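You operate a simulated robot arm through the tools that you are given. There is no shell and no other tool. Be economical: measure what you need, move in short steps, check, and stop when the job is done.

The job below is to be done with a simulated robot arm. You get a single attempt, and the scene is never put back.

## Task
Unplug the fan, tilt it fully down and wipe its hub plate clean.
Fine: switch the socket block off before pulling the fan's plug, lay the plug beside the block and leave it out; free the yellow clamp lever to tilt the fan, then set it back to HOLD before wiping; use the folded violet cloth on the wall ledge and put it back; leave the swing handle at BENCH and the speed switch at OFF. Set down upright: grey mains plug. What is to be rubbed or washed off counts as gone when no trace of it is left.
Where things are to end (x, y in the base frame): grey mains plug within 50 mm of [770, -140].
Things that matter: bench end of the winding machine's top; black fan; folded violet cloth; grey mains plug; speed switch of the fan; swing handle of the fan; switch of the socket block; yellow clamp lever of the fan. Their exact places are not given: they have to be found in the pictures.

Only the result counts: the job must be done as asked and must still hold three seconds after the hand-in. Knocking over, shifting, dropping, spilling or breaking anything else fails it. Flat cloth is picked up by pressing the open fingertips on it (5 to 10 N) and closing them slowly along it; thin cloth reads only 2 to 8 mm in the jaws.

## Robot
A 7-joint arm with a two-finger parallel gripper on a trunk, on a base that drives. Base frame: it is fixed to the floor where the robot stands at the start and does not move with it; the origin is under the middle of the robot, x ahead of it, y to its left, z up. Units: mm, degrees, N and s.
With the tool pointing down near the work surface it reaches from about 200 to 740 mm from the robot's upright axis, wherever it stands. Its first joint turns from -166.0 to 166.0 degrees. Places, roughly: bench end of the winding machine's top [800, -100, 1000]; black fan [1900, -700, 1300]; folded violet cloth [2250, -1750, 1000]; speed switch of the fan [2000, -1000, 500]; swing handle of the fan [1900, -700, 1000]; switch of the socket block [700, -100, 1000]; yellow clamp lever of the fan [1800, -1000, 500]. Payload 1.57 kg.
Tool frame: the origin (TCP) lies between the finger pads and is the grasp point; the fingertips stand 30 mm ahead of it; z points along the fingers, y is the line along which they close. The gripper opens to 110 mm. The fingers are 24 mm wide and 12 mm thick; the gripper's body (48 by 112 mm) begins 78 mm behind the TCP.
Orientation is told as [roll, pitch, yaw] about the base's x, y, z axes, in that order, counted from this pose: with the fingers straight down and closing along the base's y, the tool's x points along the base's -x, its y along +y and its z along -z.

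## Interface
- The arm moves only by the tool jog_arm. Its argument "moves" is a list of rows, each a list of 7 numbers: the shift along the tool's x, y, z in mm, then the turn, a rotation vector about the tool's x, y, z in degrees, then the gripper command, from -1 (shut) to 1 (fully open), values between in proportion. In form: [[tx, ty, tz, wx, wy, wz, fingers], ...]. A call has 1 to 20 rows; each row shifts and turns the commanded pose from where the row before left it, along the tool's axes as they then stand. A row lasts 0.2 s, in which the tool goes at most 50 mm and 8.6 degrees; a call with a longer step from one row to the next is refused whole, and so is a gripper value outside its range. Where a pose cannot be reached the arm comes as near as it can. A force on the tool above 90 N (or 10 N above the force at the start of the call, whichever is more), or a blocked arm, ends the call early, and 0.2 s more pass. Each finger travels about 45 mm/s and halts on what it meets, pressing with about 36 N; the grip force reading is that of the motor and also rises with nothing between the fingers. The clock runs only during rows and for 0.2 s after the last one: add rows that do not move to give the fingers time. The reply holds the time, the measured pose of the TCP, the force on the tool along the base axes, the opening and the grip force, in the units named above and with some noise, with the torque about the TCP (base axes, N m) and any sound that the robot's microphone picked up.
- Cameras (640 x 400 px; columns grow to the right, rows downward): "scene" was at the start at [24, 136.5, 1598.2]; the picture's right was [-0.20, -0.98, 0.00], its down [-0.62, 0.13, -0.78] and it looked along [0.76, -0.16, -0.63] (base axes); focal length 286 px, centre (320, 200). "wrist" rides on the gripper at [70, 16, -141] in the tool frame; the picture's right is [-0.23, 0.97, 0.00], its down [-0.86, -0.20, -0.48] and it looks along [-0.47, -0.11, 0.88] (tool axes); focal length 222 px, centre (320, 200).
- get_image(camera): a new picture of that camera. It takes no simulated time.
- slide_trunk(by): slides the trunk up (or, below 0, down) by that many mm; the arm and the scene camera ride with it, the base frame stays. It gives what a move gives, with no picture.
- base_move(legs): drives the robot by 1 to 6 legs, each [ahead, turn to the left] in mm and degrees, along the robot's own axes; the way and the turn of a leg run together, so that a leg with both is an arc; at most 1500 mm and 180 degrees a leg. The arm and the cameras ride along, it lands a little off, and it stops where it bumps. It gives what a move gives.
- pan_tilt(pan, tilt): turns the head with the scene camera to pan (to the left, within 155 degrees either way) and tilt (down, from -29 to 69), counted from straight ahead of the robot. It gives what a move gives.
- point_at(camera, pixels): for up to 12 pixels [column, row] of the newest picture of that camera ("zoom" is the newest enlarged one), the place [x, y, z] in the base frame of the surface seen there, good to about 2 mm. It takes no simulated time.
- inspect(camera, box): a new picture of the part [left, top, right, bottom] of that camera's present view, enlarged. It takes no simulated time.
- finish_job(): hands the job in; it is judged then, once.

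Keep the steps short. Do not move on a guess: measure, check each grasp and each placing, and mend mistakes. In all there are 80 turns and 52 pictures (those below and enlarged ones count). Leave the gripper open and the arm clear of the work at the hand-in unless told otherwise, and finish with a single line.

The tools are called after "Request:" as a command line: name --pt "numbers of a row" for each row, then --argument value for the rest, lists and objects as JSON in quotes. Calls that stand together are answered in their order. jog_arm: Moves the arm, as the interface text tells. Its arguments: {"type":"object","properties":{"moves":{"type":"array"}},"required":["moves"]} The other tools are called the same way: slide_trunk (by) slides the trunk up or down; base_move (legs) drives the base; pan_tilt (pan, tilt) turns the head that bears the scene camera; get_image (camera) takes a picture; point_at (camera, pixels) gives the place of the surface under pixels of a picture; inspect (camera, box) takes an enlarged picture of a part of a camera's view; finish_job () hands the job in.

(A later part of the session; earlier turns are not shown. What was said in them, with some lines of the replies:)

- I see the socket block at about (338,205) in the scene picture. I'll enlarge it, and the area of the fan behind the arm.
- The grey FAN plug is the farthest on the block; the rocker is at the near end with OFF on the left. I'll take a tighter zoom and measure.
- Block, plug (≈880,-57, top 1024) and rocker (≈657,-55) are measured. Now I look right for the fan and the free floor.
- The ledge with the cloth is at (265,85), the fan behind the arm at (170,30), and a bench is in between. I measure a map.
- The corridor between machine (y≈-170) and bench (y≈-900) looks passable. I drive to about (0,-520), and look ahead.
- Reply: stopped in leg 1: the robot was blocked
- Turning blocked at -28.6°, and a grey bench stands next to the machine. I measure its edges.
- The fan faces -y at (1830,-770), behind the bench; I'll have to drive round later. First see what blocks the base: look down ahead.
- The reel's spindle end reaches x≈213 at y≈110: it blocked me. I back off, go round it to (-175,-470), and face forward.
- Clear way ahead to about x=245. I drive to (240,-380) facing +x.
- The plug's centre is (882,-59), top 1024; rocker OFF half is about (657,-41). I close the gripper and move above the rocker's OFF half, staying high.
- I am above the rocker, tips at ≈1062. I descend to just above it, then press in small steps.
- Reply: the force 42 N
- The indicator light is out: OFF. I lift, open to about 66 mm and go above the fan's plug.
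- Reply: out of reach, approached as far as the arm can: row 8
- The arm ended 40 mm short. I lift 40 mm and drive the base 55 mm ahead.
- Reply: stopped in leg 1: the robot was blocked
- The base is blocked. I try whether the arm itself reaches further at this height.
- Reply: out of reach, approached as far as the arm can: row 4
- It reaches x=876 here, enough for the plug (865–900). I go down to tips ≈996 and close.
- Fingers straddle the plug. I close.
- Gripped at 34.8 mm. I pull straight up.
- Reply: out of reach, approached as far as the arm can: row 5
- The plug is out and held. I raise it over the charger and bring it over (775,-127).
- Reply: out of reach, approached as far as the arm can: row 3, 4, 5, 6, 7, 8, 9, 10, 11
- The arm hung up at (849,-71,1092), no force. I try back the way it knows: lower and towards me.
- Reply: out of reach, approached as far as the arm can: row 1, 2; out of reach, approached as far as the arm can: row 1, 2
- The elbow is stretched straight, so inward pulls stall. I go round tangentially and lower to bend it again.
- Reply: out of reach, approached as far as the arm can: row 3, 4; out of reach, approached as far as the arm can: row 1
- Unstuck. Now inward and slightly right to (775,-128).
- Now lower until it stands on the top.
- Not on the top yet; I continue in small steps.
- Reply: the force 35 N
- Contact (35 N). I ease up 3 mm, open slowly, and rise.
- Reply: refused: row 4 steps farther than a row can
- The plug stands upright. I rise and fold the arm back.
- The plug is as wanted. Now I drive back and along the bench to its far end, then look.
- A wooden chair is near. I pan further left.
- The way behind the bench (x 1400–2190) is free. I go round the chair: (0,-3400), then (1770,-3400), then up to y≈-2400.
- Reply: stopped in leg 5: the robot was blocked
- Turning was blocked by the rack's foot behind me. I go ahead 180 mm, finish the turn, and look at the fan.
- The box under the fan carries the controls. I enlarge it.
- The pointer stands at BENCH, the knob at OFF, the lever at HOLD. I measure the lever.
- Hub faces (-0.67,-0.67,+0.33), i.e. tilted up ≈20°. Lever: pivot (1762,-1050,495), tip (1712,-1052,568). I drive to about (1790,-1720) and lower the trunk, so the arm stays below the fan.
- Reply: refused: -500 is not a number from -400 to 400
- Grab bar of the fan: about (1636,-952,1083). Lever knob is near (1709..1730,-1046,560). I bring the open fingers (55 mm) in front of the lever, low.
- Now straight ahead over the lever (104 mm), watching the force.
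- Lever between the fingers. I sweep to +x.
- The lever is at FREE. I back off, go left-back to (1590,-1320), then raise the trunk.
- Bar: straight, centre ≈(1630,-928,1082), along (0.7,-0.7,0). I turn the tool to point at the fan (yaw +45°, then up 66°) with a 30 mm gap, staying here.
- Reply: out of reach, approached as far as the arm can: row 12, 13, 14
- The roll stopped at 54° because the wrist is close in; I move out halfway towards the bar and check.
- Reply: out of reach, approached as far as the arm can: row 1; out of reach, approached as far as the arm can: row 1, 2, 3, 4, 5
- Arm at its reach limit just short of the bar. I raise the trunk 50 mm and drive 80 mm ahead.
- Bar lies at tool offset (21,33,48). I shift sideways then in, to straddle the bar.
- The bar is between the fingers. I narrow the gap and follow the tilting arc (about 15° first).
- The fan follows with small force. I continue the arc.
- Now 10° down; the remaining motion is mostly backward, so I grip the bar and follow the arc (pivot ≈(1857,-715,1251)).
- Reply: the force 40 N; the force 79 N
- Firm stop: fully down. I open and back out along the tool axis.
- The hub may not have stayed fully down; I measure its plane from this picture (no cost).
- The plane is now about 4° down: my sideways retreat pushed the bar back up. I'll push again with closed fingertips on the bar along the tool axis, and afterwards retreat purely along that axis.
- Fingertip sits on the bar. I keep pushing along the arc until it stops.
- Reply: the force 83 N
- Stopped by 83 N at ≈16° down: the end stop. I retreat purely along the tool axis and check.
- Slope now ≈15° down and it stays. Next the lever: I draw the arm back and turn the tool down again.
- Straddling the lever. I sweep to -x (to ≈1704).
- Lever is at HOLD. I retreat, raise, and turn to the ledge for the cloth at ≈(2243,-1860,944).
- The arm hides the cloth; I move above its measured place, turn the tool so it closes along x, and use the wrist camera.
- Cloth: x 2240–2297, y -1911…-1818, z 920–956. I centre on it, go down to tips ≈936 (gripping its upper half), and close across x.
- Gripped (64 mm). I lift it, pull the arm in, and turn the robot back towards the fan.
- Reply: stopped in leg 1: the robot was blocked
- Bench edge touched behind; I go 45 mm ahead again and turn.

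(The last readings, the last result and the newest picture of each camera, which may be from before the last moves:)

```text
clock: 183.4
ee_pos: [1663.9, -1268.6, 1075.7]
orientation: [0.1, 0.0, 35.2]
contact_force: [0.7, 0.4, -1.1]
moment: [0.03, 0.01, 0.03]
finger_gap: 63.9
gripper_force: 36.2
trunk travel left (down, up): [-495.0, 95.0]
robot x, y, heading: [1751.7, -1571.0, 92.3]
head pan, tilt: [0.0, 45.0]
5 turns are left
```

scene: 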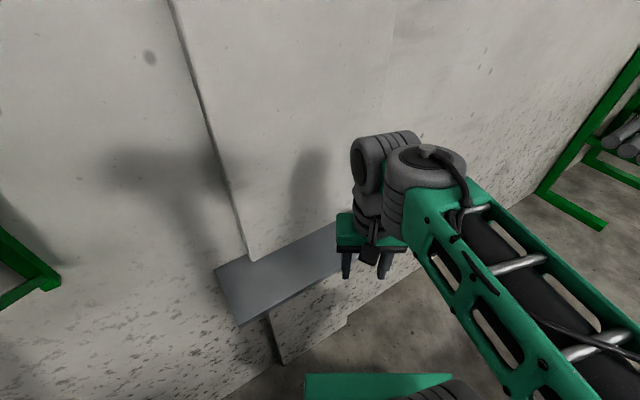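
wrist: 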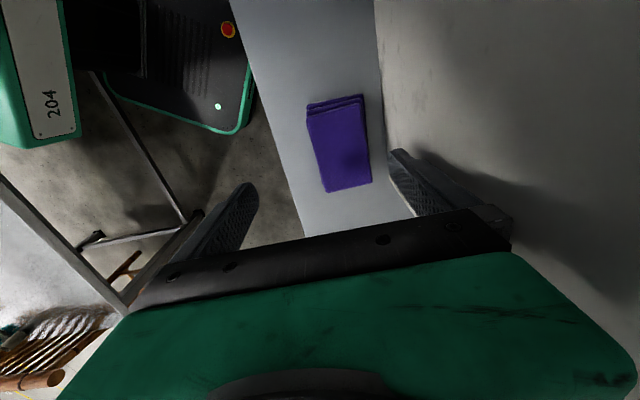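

Only 5 turns are left, so I batch: drive 90 mm ahead, raise 60 mm, turn the tool to face the hub plate and stop 60 mm in front of it, then look.

Request:
base_move --legs '[[90, 0]]'

Request:
slide_trunk --by 60

Request:
jog_arm --pt "0 0 0 0 0 -4.9 -1" --pt "0 0 0 0 0 -4.9 -1" --pt "-6.8 28 -3.5 0 0 0 -1" --pt "-6.8 28 -3.5 0 0 0 -1" --pt "-6.8 28 -3.5 0 0 0 -1" --pt "-6.8 28 -3.5 0 0 0 -1" --pt "0 0 0 0 -8.55 0 -1" --pt "0 0 0 0 -8.55 0 -1" --pt "0 0 0 0 -8.55 0 -1" --pt "0 0 0 0 -8.55 0 -1" --pt "0 0 0 0 -8.55 0 -1" --pt "0 0 0 0 -8.55 0 -1" --pt "-19.1 12.6 14.2 0 -8.55 0 -1" --pt "-16.7 12.6 16.9 0 -8.55 0 -1" --pt "-14 12.6 19.2 0 -8.55 0 -1" --pt "-11 12.6 21 0 -8.55 0 -1" --pt "-7.8 12.6 22.5 0 -8.55 0 -1" --pt "-4.4 12.6 23.4 0 -8.55 0 -1" --pt "0 0 0 0 0 0 -1"

Request:
pan_tilt --pan 5 --tilt 25

Request:
get_image --camera "scene"

```text
clock: 184.4
ee_pos: [1660.3, -1181.6, 1077.0]
orientation: [-0.1, 0.0, 35.0]
contact_force: [0.2, 0.5, 0.0]
moment: [-0.03, -0.02, 0.01]
finger_gap: 63.6
gripper_force: 35.9
trunk travel left (down, up): [-495.0, 95.0]
robot x, y, heading: [1746.8, -1486.3, 92.1]
head pan, tilt: [0.0, 45.0]
```

```text
clock: 185.4
ee_pos: [1661.7, -1180.4, 1136.6]
orientation: [0.1, 0.0, 35.2]
contact_force: [-0.5, 0.3, -0.4]
moment: [0.0, 0.0, -0.02]
finger_gap: 63.7
gripper_force: 35.8
trunk travel left (down, up): [-555.0, 35.0]
robot x, y, heading: [1745.8, -1482.8, 92.3]
head pan, tilt: [0.0, 45.0]
```

```text
clock: 189.4
ee_pos: [1683.1, -1018.7, 1082.3]
orientation: [0.6, -79.7, 44.7]
contact_force: [-0.8, 0.2, 0.7]
moment: [-0.01, -0.01, 0.02]
finger_gap: 64.1
gripper_force: 36.3
out of reach, approached as far as the arm can: row 14, 15, 16, 17, 18
trunk travel left (down, up): [-555.0, 35.0]
robot x, y, heading: [1745.7, -1484.7, 92.4]
head pan, tilt: [0.0, 45.0]
```

```text
clock: 190.3
ee_pos: [1683.0, -1019.0, 1082.3]
orientation: [0.4, -79.6, 44.7]
contact_force: [0.5, -0.3, -1.0]
moment: [0.0, 0.03, -0.03]
finger_gap: 63.8
gripper_force: 35.8
trunk travel left (down, up): [-555.0, 35.0]
robot x, y, heading: [1746.7, -1483.6, 92.2]
head pan, tilt: [5.0, 25.0]
```

```text
2 pictures are left
4 turns are left
```

scene: 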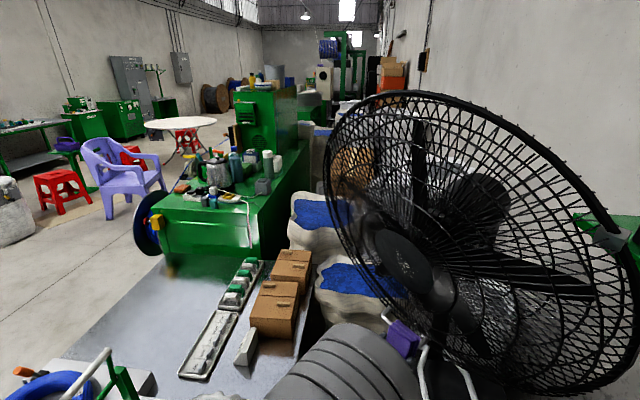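

The tool faces the plate at 80° pitch with the cloth visible at (403,338). With few turns left I now move in front of the plate, press lightly, stroke over the spots, back off and look.

Request:
jog_arm --pt "-25.4 22.8 8.2 0 0 0 -1" --pt "-25.4 22.8 8.2 0 0 0 -1" --pt "-25.4 22.8 8.2 0 0 0 -1" --pt "-25.4 22.8 8.2 0 0 0 -1" --pt "0 0 0 0 0 0 -1"

Request:
jog_arm --pt "0 0 10 0 0 0 -1" --pt "0 0 10 0 0 0 -1" --pt "0 0 5 0 0 0 -1" --pt "0 0 5 0 0 0 -1" --pt "0 0 3 0 0 0 -1" --pt "0 0 3 0 0 0 -1" --pt "0 0 2 0 0 0 -1" --pt "0 0 2 0 0 0 -1"

Request:
jog_arm --pt "-10.8 0 -5.1 0 0 0 -1" --pt "-10.8 0 -5.1 0 0 0 -1" --pt "-10.8 0 -5.1 0 0 0 -1" --pt "10.8 0 5.1 0 0 0 -1" --pt "10.8 0 5.1 0 0 0 -1" --pt "10.8 0 5.1 0 0 0 -1" --pt "10.8 0 5.1 0 0 0 -1" --pt "10.8 0 5.1 0 0 0 -1" --pt "10.8 0 5.1 0 0 0 -1" --pt "0 14 0 0 0 0 -1" --pt "0 14 0 0 0 0 -1" --pt "-10.8 0 -5.1 0 0 0 -1" --pt "-10.8 0 -5.1 0 0 0 -1" --pt "-10.8 0 -5.1 0 0 0 -1" --pt "-10.8 0 -5.1 0 0 0 -1" --pt "-10.8 0 -5.1 0 0 0 -1" --pt "-10.8 0 -5.1 0 0 0 -1" --pt "0 -14 0 0 0 0 -1" --pt "0 -14 0 0 0 0 -1"

Request:
jog_arm --pt "0 -14 0 0 0 0 -1" --pt "0 -14 0 0 0 0 -1" --pt "10.8 0 5.1 0 0 0 -1" --pt "10.8 0 5.1 0 0 0 -1" --pt "10.8 0 5.1 0 0 0 -1" --pt "10.8 0 5.1 0 0 0 -1" --pt "10.8 0 5.1 0 0 0 -1" --pt "10.8 0 5.1 0 0 0 -1" --pt "0 14 0 0 0 0 -1" --pt "0 14 0 0 0 0 -1" --pt "-10.8 0 -5.1 0 0 0 -1" --pt "-10.8 0 -5.1 0 0 0 -1" --pt "-10.8 0 -5.1 0 0 0 -1" --pt "0 0 -20 0 0 0 -1" --pt "0 0 -40 0 0 0 -1" --pt "20 0 -30 0 0 0 -1"

Request:
inspect --camera "scene" --box '[320, 200, 480, 330]'

```text
clock: 191.5
ee_pos: [1658.9, -919.2, 1166.8]
orientation: [0.4, -79.5, 44.8]
contact_force: [0.7, 0.4, -0.5]
moment: [0.0, 0.01, -0.01]
finger_gap: 63.7
gripper_force: 36.0
out of reach, approached as far as the arm can: row 1, 2
trunk travel left (down, up): [-555.0, 35.0]
robot x, y, heading: [1744.4, -1484.8, 91.9]
head pan, tilt: [5.0, 25.0]
```

```text
clock: 193.3
ee_pos: [1683.0, -894.3, 1159.2]
orientation: [0.2, -79.6, 45.3]
contact_force: [-19.1, -15.7, -5.5]
moment: [0.6, -0.51, -0.76]
finger_gap: 63.8
gripper_force: 36.0
trunk travel left (down, up): [-555.0, 35.0]
robot x, y, heading: [1745.7, -1484.8, 92.0]
head pan, tilt: [5.0, 25.0]
```

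```text
clock: 197.3
ee_pos: [1677.8, -897.6, 1193.7]
orientation: [0.3, -79.6, 45.0]
contact_force: [-6.7, -3.9, -2.1]
moment: [0.21, -0.19, -0.17]
finger_gap: 63.8
gripper_force: 35.9
trunk travel left (down, up): [-555.0, 35.0]
robot x, y, heading: [1747.7, -1483.3, 92.1]
head pan, tilt: [5.0, 25.0]
```

```text
clock: 200.7
ee_pos: [1656.9, -920.1, 1163.3]
orientation: [0.1, -79.4, 45.3]
contact_force: [-1.6, 0.3, -0.9]
moment: [-0.03, 0.04, -0.01]
finger_gap: 63.6
gripper_force: 36.6
out of reach, approached as far as the arm can: row 15, 16
trunk travel left (down, up): [-555.0, 35.0]
robot x, y, heading: [1745.6, -1484.2, 91.8]
head pan, tilt: [5.0, 25.0]
```

```text
3.08 times, centred on (400, 265) of scene
3 turns are left
```

zoom: 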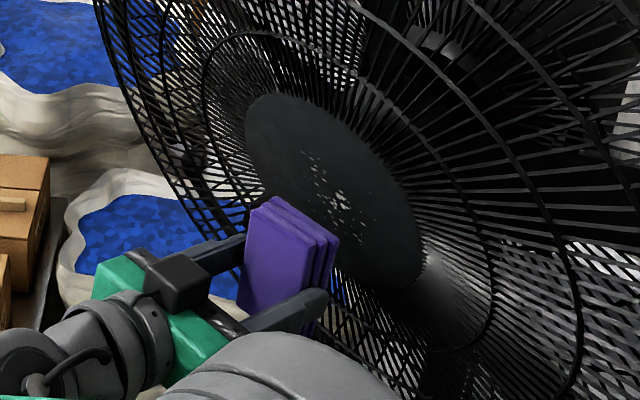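

Spots remain (zoom 305–365, 150–240). Contact worked, but only with the cloth's edge. I now pitch the tool up to ≈104° so the cloth's face lies flat, press and rub repeatedly, then look.

Request:
jog_arm --pt "-24.6 0 -4.5 0 0 0 -1" --pt "0 0 0 0 -8 0 -1" --pt "0 0 0 0 -8 0 -1" --pt "0 0 0 0 -8 0 -1" --pt "0 0 0 0 0 0 -1"

Request:
jog_arm --pt "0 0 10 0 0 0 -1" --pt "0 0 10 0 0 0 -1" --pt "0 0 10 0 0 0 -1" --pt "0 0 6 0 0 0 -1" --pt "0 0 4 0 0 0 -1" --pt "0 0 4 0 0 0 -1" --pt "0 0 3 0 0 0 -1" --pt "0 0 3 0 0 0 -1"

Request:
jog_arm --pt "0 13 0 0 0 0 -1" --pt "0 13 0 0 0 0 -1" --pt "0 -13 0 0 0 0 -1" --pt "0 -13 0 0 0 0 -1" --pt "0 -13 0 0 0 0 -1" --pt "0 -13 0 0 0 0 -1" --pt "0 13 0 0 0 0 -1" --pt "0 13 0 0 0 0 -1" --pt "10 0 0 0 0 0 -1" --pt "10 0 0 0 0 0 -1" --pt "-10 0 0 0 0 0 -1" --pt "-10 0 0 0 0 0 -1" --pt "-10 0 0 0 0 0 -1" --pt "-10 0 0 0 0 0 -1" --pt "10 0 0 0 0 0 -1" --pt "10 0 0 0 0 0 -1"

Request:
jog_arm --pt "0 0 2 0 0 0 -1" --pt "10 13 0 0 0 0 -1" --pt "10 13 0 0 0 0 -1" --pt "0 -13 0 0 0 0 -1" --pt "0 -13 0 0 0 0 -1" --pt "0 -13 0 0 0 0 -1" --pt "0 -13 0 0 0 0 -1" --pt "-10 0 0 0 0 0 -1" --pt "-10 0 0 0 0 0 -1" --pt "0 13 0 0 0 0 -1" --pt "0 13 0 0 0 0 -1" --pt "0 13 0 0 0 0 -1" --pt "0 13 0 0 0 0 -1" --pt "-10 0 0 0 0 0 -1" --pt "-10 0 0 0 0 0 -1" --pt "0 -13 0 0 0 0 -1" --pt "0 -13 0 0 0 0 -1" --pt "0 -13 0 0 0 0 -1" --pt "0 -13 0 0 0 0 -1" --pt "10 13 0 0 0 0 -1"

Request:
jog_arm --pt "10 13 0 0 0 0 -1" --pt "0 13 0 0 0 0 -1" --pt "0 -13 0 0 0 0 -1" --pt "0 -13 0 0 0 0 -1" --pt "0 13 0 0 0 0 -1" --pt "10 0 0 0 0 0 -1" --pt "10 0 0 0 0 0 -1" --pt "-10 0 0 0 0 0 -1" --pt "-10 0 0 0 0 0 -1" --pt "-10 0 0 0 0 0 -1" --pt "-10 0 0 0 0 0 -1" --pt "10 0 0 0 0 0 -1" --pt "10 0 0 0 0 0 -1" --pt "0 0 -20 0 0 0 -1" --pt "0 0 -40 0 0 0 -1" --pt "20 0 -20 0 0 0 -1"

Request:
inspect --camera "scene" --box '[340, 210, 470, 310]'

```text
clock: 201.9
ee_pos: [1661.7, -921.8, 1185.8]
orientation: [0.7, -79.3, 44.7]
contact_force: [0.0, -0.1, -0.4]
moment: [0.02, 0.04, 0.03]
finger_gap: 63.7
gripper_force: 36.0
out of reach, approached as far as the arm can: row 1, 2, 3, 4
trunk travel left (down, up): [-555.0, 35.0]
robot x, y, heading: [1742.0, -1486.8, 92.0]
head pan, tilt: [5.0, 25.0]
```

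```text
clock: 203.7
ee_pos: [1696.1, -886.0, 1174.6]
orientation: [0.0, -79.5, 45.5]
contact_force: [-20.7, -12.9, -11.8]
moment: [0.59, -0.45, -0.59]
finger_gap: 64.0
gripper_force: 36.3
trunk travel left (down, up): [-555.0, 35.0]
robot x, y, heading: [1745.0, -1484.6, 92.1]
head pan, tilt: [5.0, 25.0]
```

```text
clock: 207.1
ee_pos: [1699.0, -885.4, 1177.6]
orientation: [0.8, -79.3, 44.6]
contact_force: [0.3, -0.5, 0.0]
moment: [0.02, 0.0, -0.01]
finger_gap: 64.4
gripper_force: 35.6
trunk travel left (down, up): [-555.0, 35.0]
robot x, y, heading: [1743.6, -1482.1, 92.2]
head pan, tilt: [5.0, 25.0]
```

```text
clock: 211.3
ee_pos: [1712.8, -893.5, 1186.5]
orientation: [0.5, -79.5, 44.5]
contact_force: [-7.5, -16.6, -0.9]
moment: [0.38, -0.15, -0.82]
finger_gap: 64.4
gripper_force: 36.2
trunk travel left (down, up): [-555.0, 35.0]
robot x, y, heading: [1741.0, -1484.7, 92.0]
head pan, tilt: [5.0, 25.0]
```

```text
clock: 214.7
ee_pos: [1662.2, -932.1, 1173.7]
orientation: [0.5, -79.1, 45.3]
contact_force: [0.1, -0.4, 1.2]
moment: [-0.03, 0.06, -0.01]
finger_gap: 64.0
gripper_force: 36.1
out of reach, approached as far as the arm can: row 15, 16
trunk travel left (down, up): [-555.0, 35.0]
robot x, y, heading: [1742.2, -1484.4, 92.1]
head pan, tilt: [5.0, 25.0]
```

```text
4.00 times, centred on (405, 260) of scene
2 turns are left
```

zoom: 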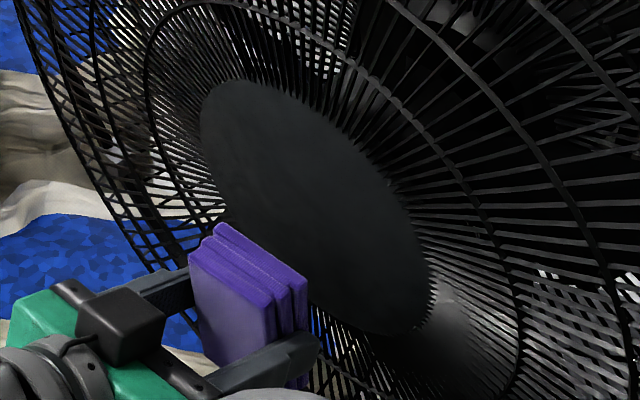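

The plate is clean. Now I withdraw, turn the tool down, drive back and turn, and carry the cloth to just above the ledge.

Request:
jog_arm --pt "4.4 0 -22.5 0 8.5 0 -1" --pt "7.6 0 -21.7 0 8.5 0 -1" --pt "10.8 0 -20.3 0 8.5 0 -1" --pt "13.6 0 -18.5 0 8.5 0 -1" --pt "16.3 0 -16.3 0 8.5 0 -1" --pt "18.4 0 -13.7 0 8.5 0 -1" --pt "20.3 0 -10.8 0 8.5 0 -1" --pt "21.6 0 -7.8 0 8.5 0 -1" --pt "22.5 0 -4.4 0 8.5 0 -1" --pt "0 0 0 0 2.7 0 -1" --pt "-8 -44 0 0 0 0 -1" --pt "-8 -44 0 0 0 0 -1" --pt "-8 -44 0 0 0 0 -1" --pt "-8 -44 0 0 0 0 -1" --pt "0 0 0 0 0 0 -1"

Request:
slide_trunk --by -60

Request:
base_move --legs '[[-110, 0], [0, -125]]'

Request:
jog_arm --pt "-32.3 25.6 0 0 0 0 -1" --pt "-32.3 25.6 0 0 0 0 -1" --pt "-32.3 25.6 0 0 0 0 -1" --pt "-32.3 25.6 0 0 0 0 -1" --pt "-32.3 25.6 0 0 0 0 -1" --pt "-32.3 25.6 0 0 0 0 -1" --pt "0 0 0 0 0 0 -1"

```text
clock: 217.9
ee_pos: [1662.7, -1175.8, 1171.0]
orientation: [0.1, -0.1, 45.5]
contact_force: [0.5, 1.4, -0.5]
moment: [-0.02, -0.02, 0.03]
finger_gap: 63.9
gripper_force: 36.2
trunk travel left (down, up): [-555.0, 35.0]
robot x, y, heading: [1743.7, -1483.4, 92.5]
head pan, tilt: [5.0, 25.0]
```

```text
clock: 218.9
ee_pos: [1663.0, -1176.6, 1111.8]
orientation: [0.1, -0.1, 45.5]
contact_force: [0.4, 0.6, -0.9]
moment: [-0.03, -0.02, 0.01]
finger_gap: 64.1
gripper_force: 36.3
trunk travel left (down, up): [-495.0, 95.0]
robot x, y, heading: [1743.6, -1489.4, 92.0]
head pan, tilt: [5.0, 25.0]
```

```text
clock: 225.3
ee_pos: [2048.4, -1707.7, 1111.2]
orientation: [0.1, -0.1, -80.0]
contact_force: [0.1, 0.3, 0.3]
moment: [0.0, 0.02, 0.01]
finger_gap: 63.9
gripper_force: 36.1
trunk travel left (down, up): [-495.0, 95.0]
robot x, y, heading: [1745.3, -1594.8, -33.2]
head pan, tilt: [5.0, 25.0]
```

```text
clock: 226.9
ee_pos: [2235.4, -1870.1, 1113.4]
orientation: [0.1, -0.1, -79.9]
contact_force: [0.5, -0.8, 0.1]
moment: [0.01, 0.0, 0.0]
finger_gap: 64.1
gripper_force: 35.4
trunk travel left (down, up): [-495.0, 95.0]
robot x, y, heading: [1748.5, -1597.4, -32.8]
head pan, tilt: [5.0, 25.0]
1 turns are left
```

The cloth hangs at (2235,-1870,1113). Last turn: align it, lower it to where it lay (TCP 2266,-1866,965), open, rise clear, hand in.

Request:
jog_arm --pt "0 0 0 0 0 5.05 -1" --pt "0 0 0 0 0 5.05 -1" --pt "4 30.6 0 0 0 0 -1" --pt "0 0 40 0 0 0 -1" --pt "0 0 40 0 0 0 -1" --pt "0 0 40 0 0 0 -1" --pt "0 0 15 0 0 0 -1" --pt "0 0 7 0 0 0 -1" --pt "0 0 3 0 0 0 -1" --pt "0 0 2.5 0 0 0 -1" --pt "0 0 0 0 0 0 -1" --pt "0 0 0 0 0 0 0.3" --pt "0 0 0 0 0 0 0.6" --pt "0 0 0 0 0 0 0.9" --pt "0 0 0 0 0 0 0.9" --pt "0 0 0 0 0 0 0.9"

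Request:
jog_arm --pt "0 0 -20 0 0 0 0.9" --pt "0 0 -40 0 0 0 0.9" --pt "0 0 -45 0 0 0 0.9" --pt "0 0 -45 0 0 0 0.9" --pt "25 -35 0 0 0 0 0.9" --pt "25 -35 0 0 0 0 0.9" --pt "25 -35 0 0 0 0 0.9" --pt "25 -35 0 0 0 0 0.9" --pt "0 0 0 0 0 0 0.9"

Request:
finish_job

```text
clock: 230.3
ee_pos: [2265.8, -1867.4, 964.6]
orientation: [0.2, -0.1, -89.8]
contact_force: [0.6, 0.4, -0.6]
moment: [0.01, -0.02, 0.0]
finger_gap: 104.2
gripper_force: 0.0
trunk travel left (down, up): [-495.0, 95.0]
robot x, y, heading: [1749.2, -1597.2, -33.1]
head pan, tilt: [5.0, 25.0]
```

```text
clock: 232.3
ee_pos: [2123.6, -1767.4, 1112.9]
orientation: [0.1, 0.0, -90.0]
contact_force: [-0.6, 0.2, -1.4]
moment: [0.0, -0.02, -0.01]
finger_gap: 104.6
gripper_force: 0.1
trunk travel left (down, up): [-495.0, 95.0]
robot x, y, heading: [1749.4, -1599.4, -32.9]
head pan, tilt: [5.0, 25.0]
```

```text
The job is handed in.
```

Job handed in: socket block off, plug upright by the block, fan tilted to its lower stop with the lever at HOLD, and hub plate clean in the last picture; the cloth's return to the ledge was not checked by picture.
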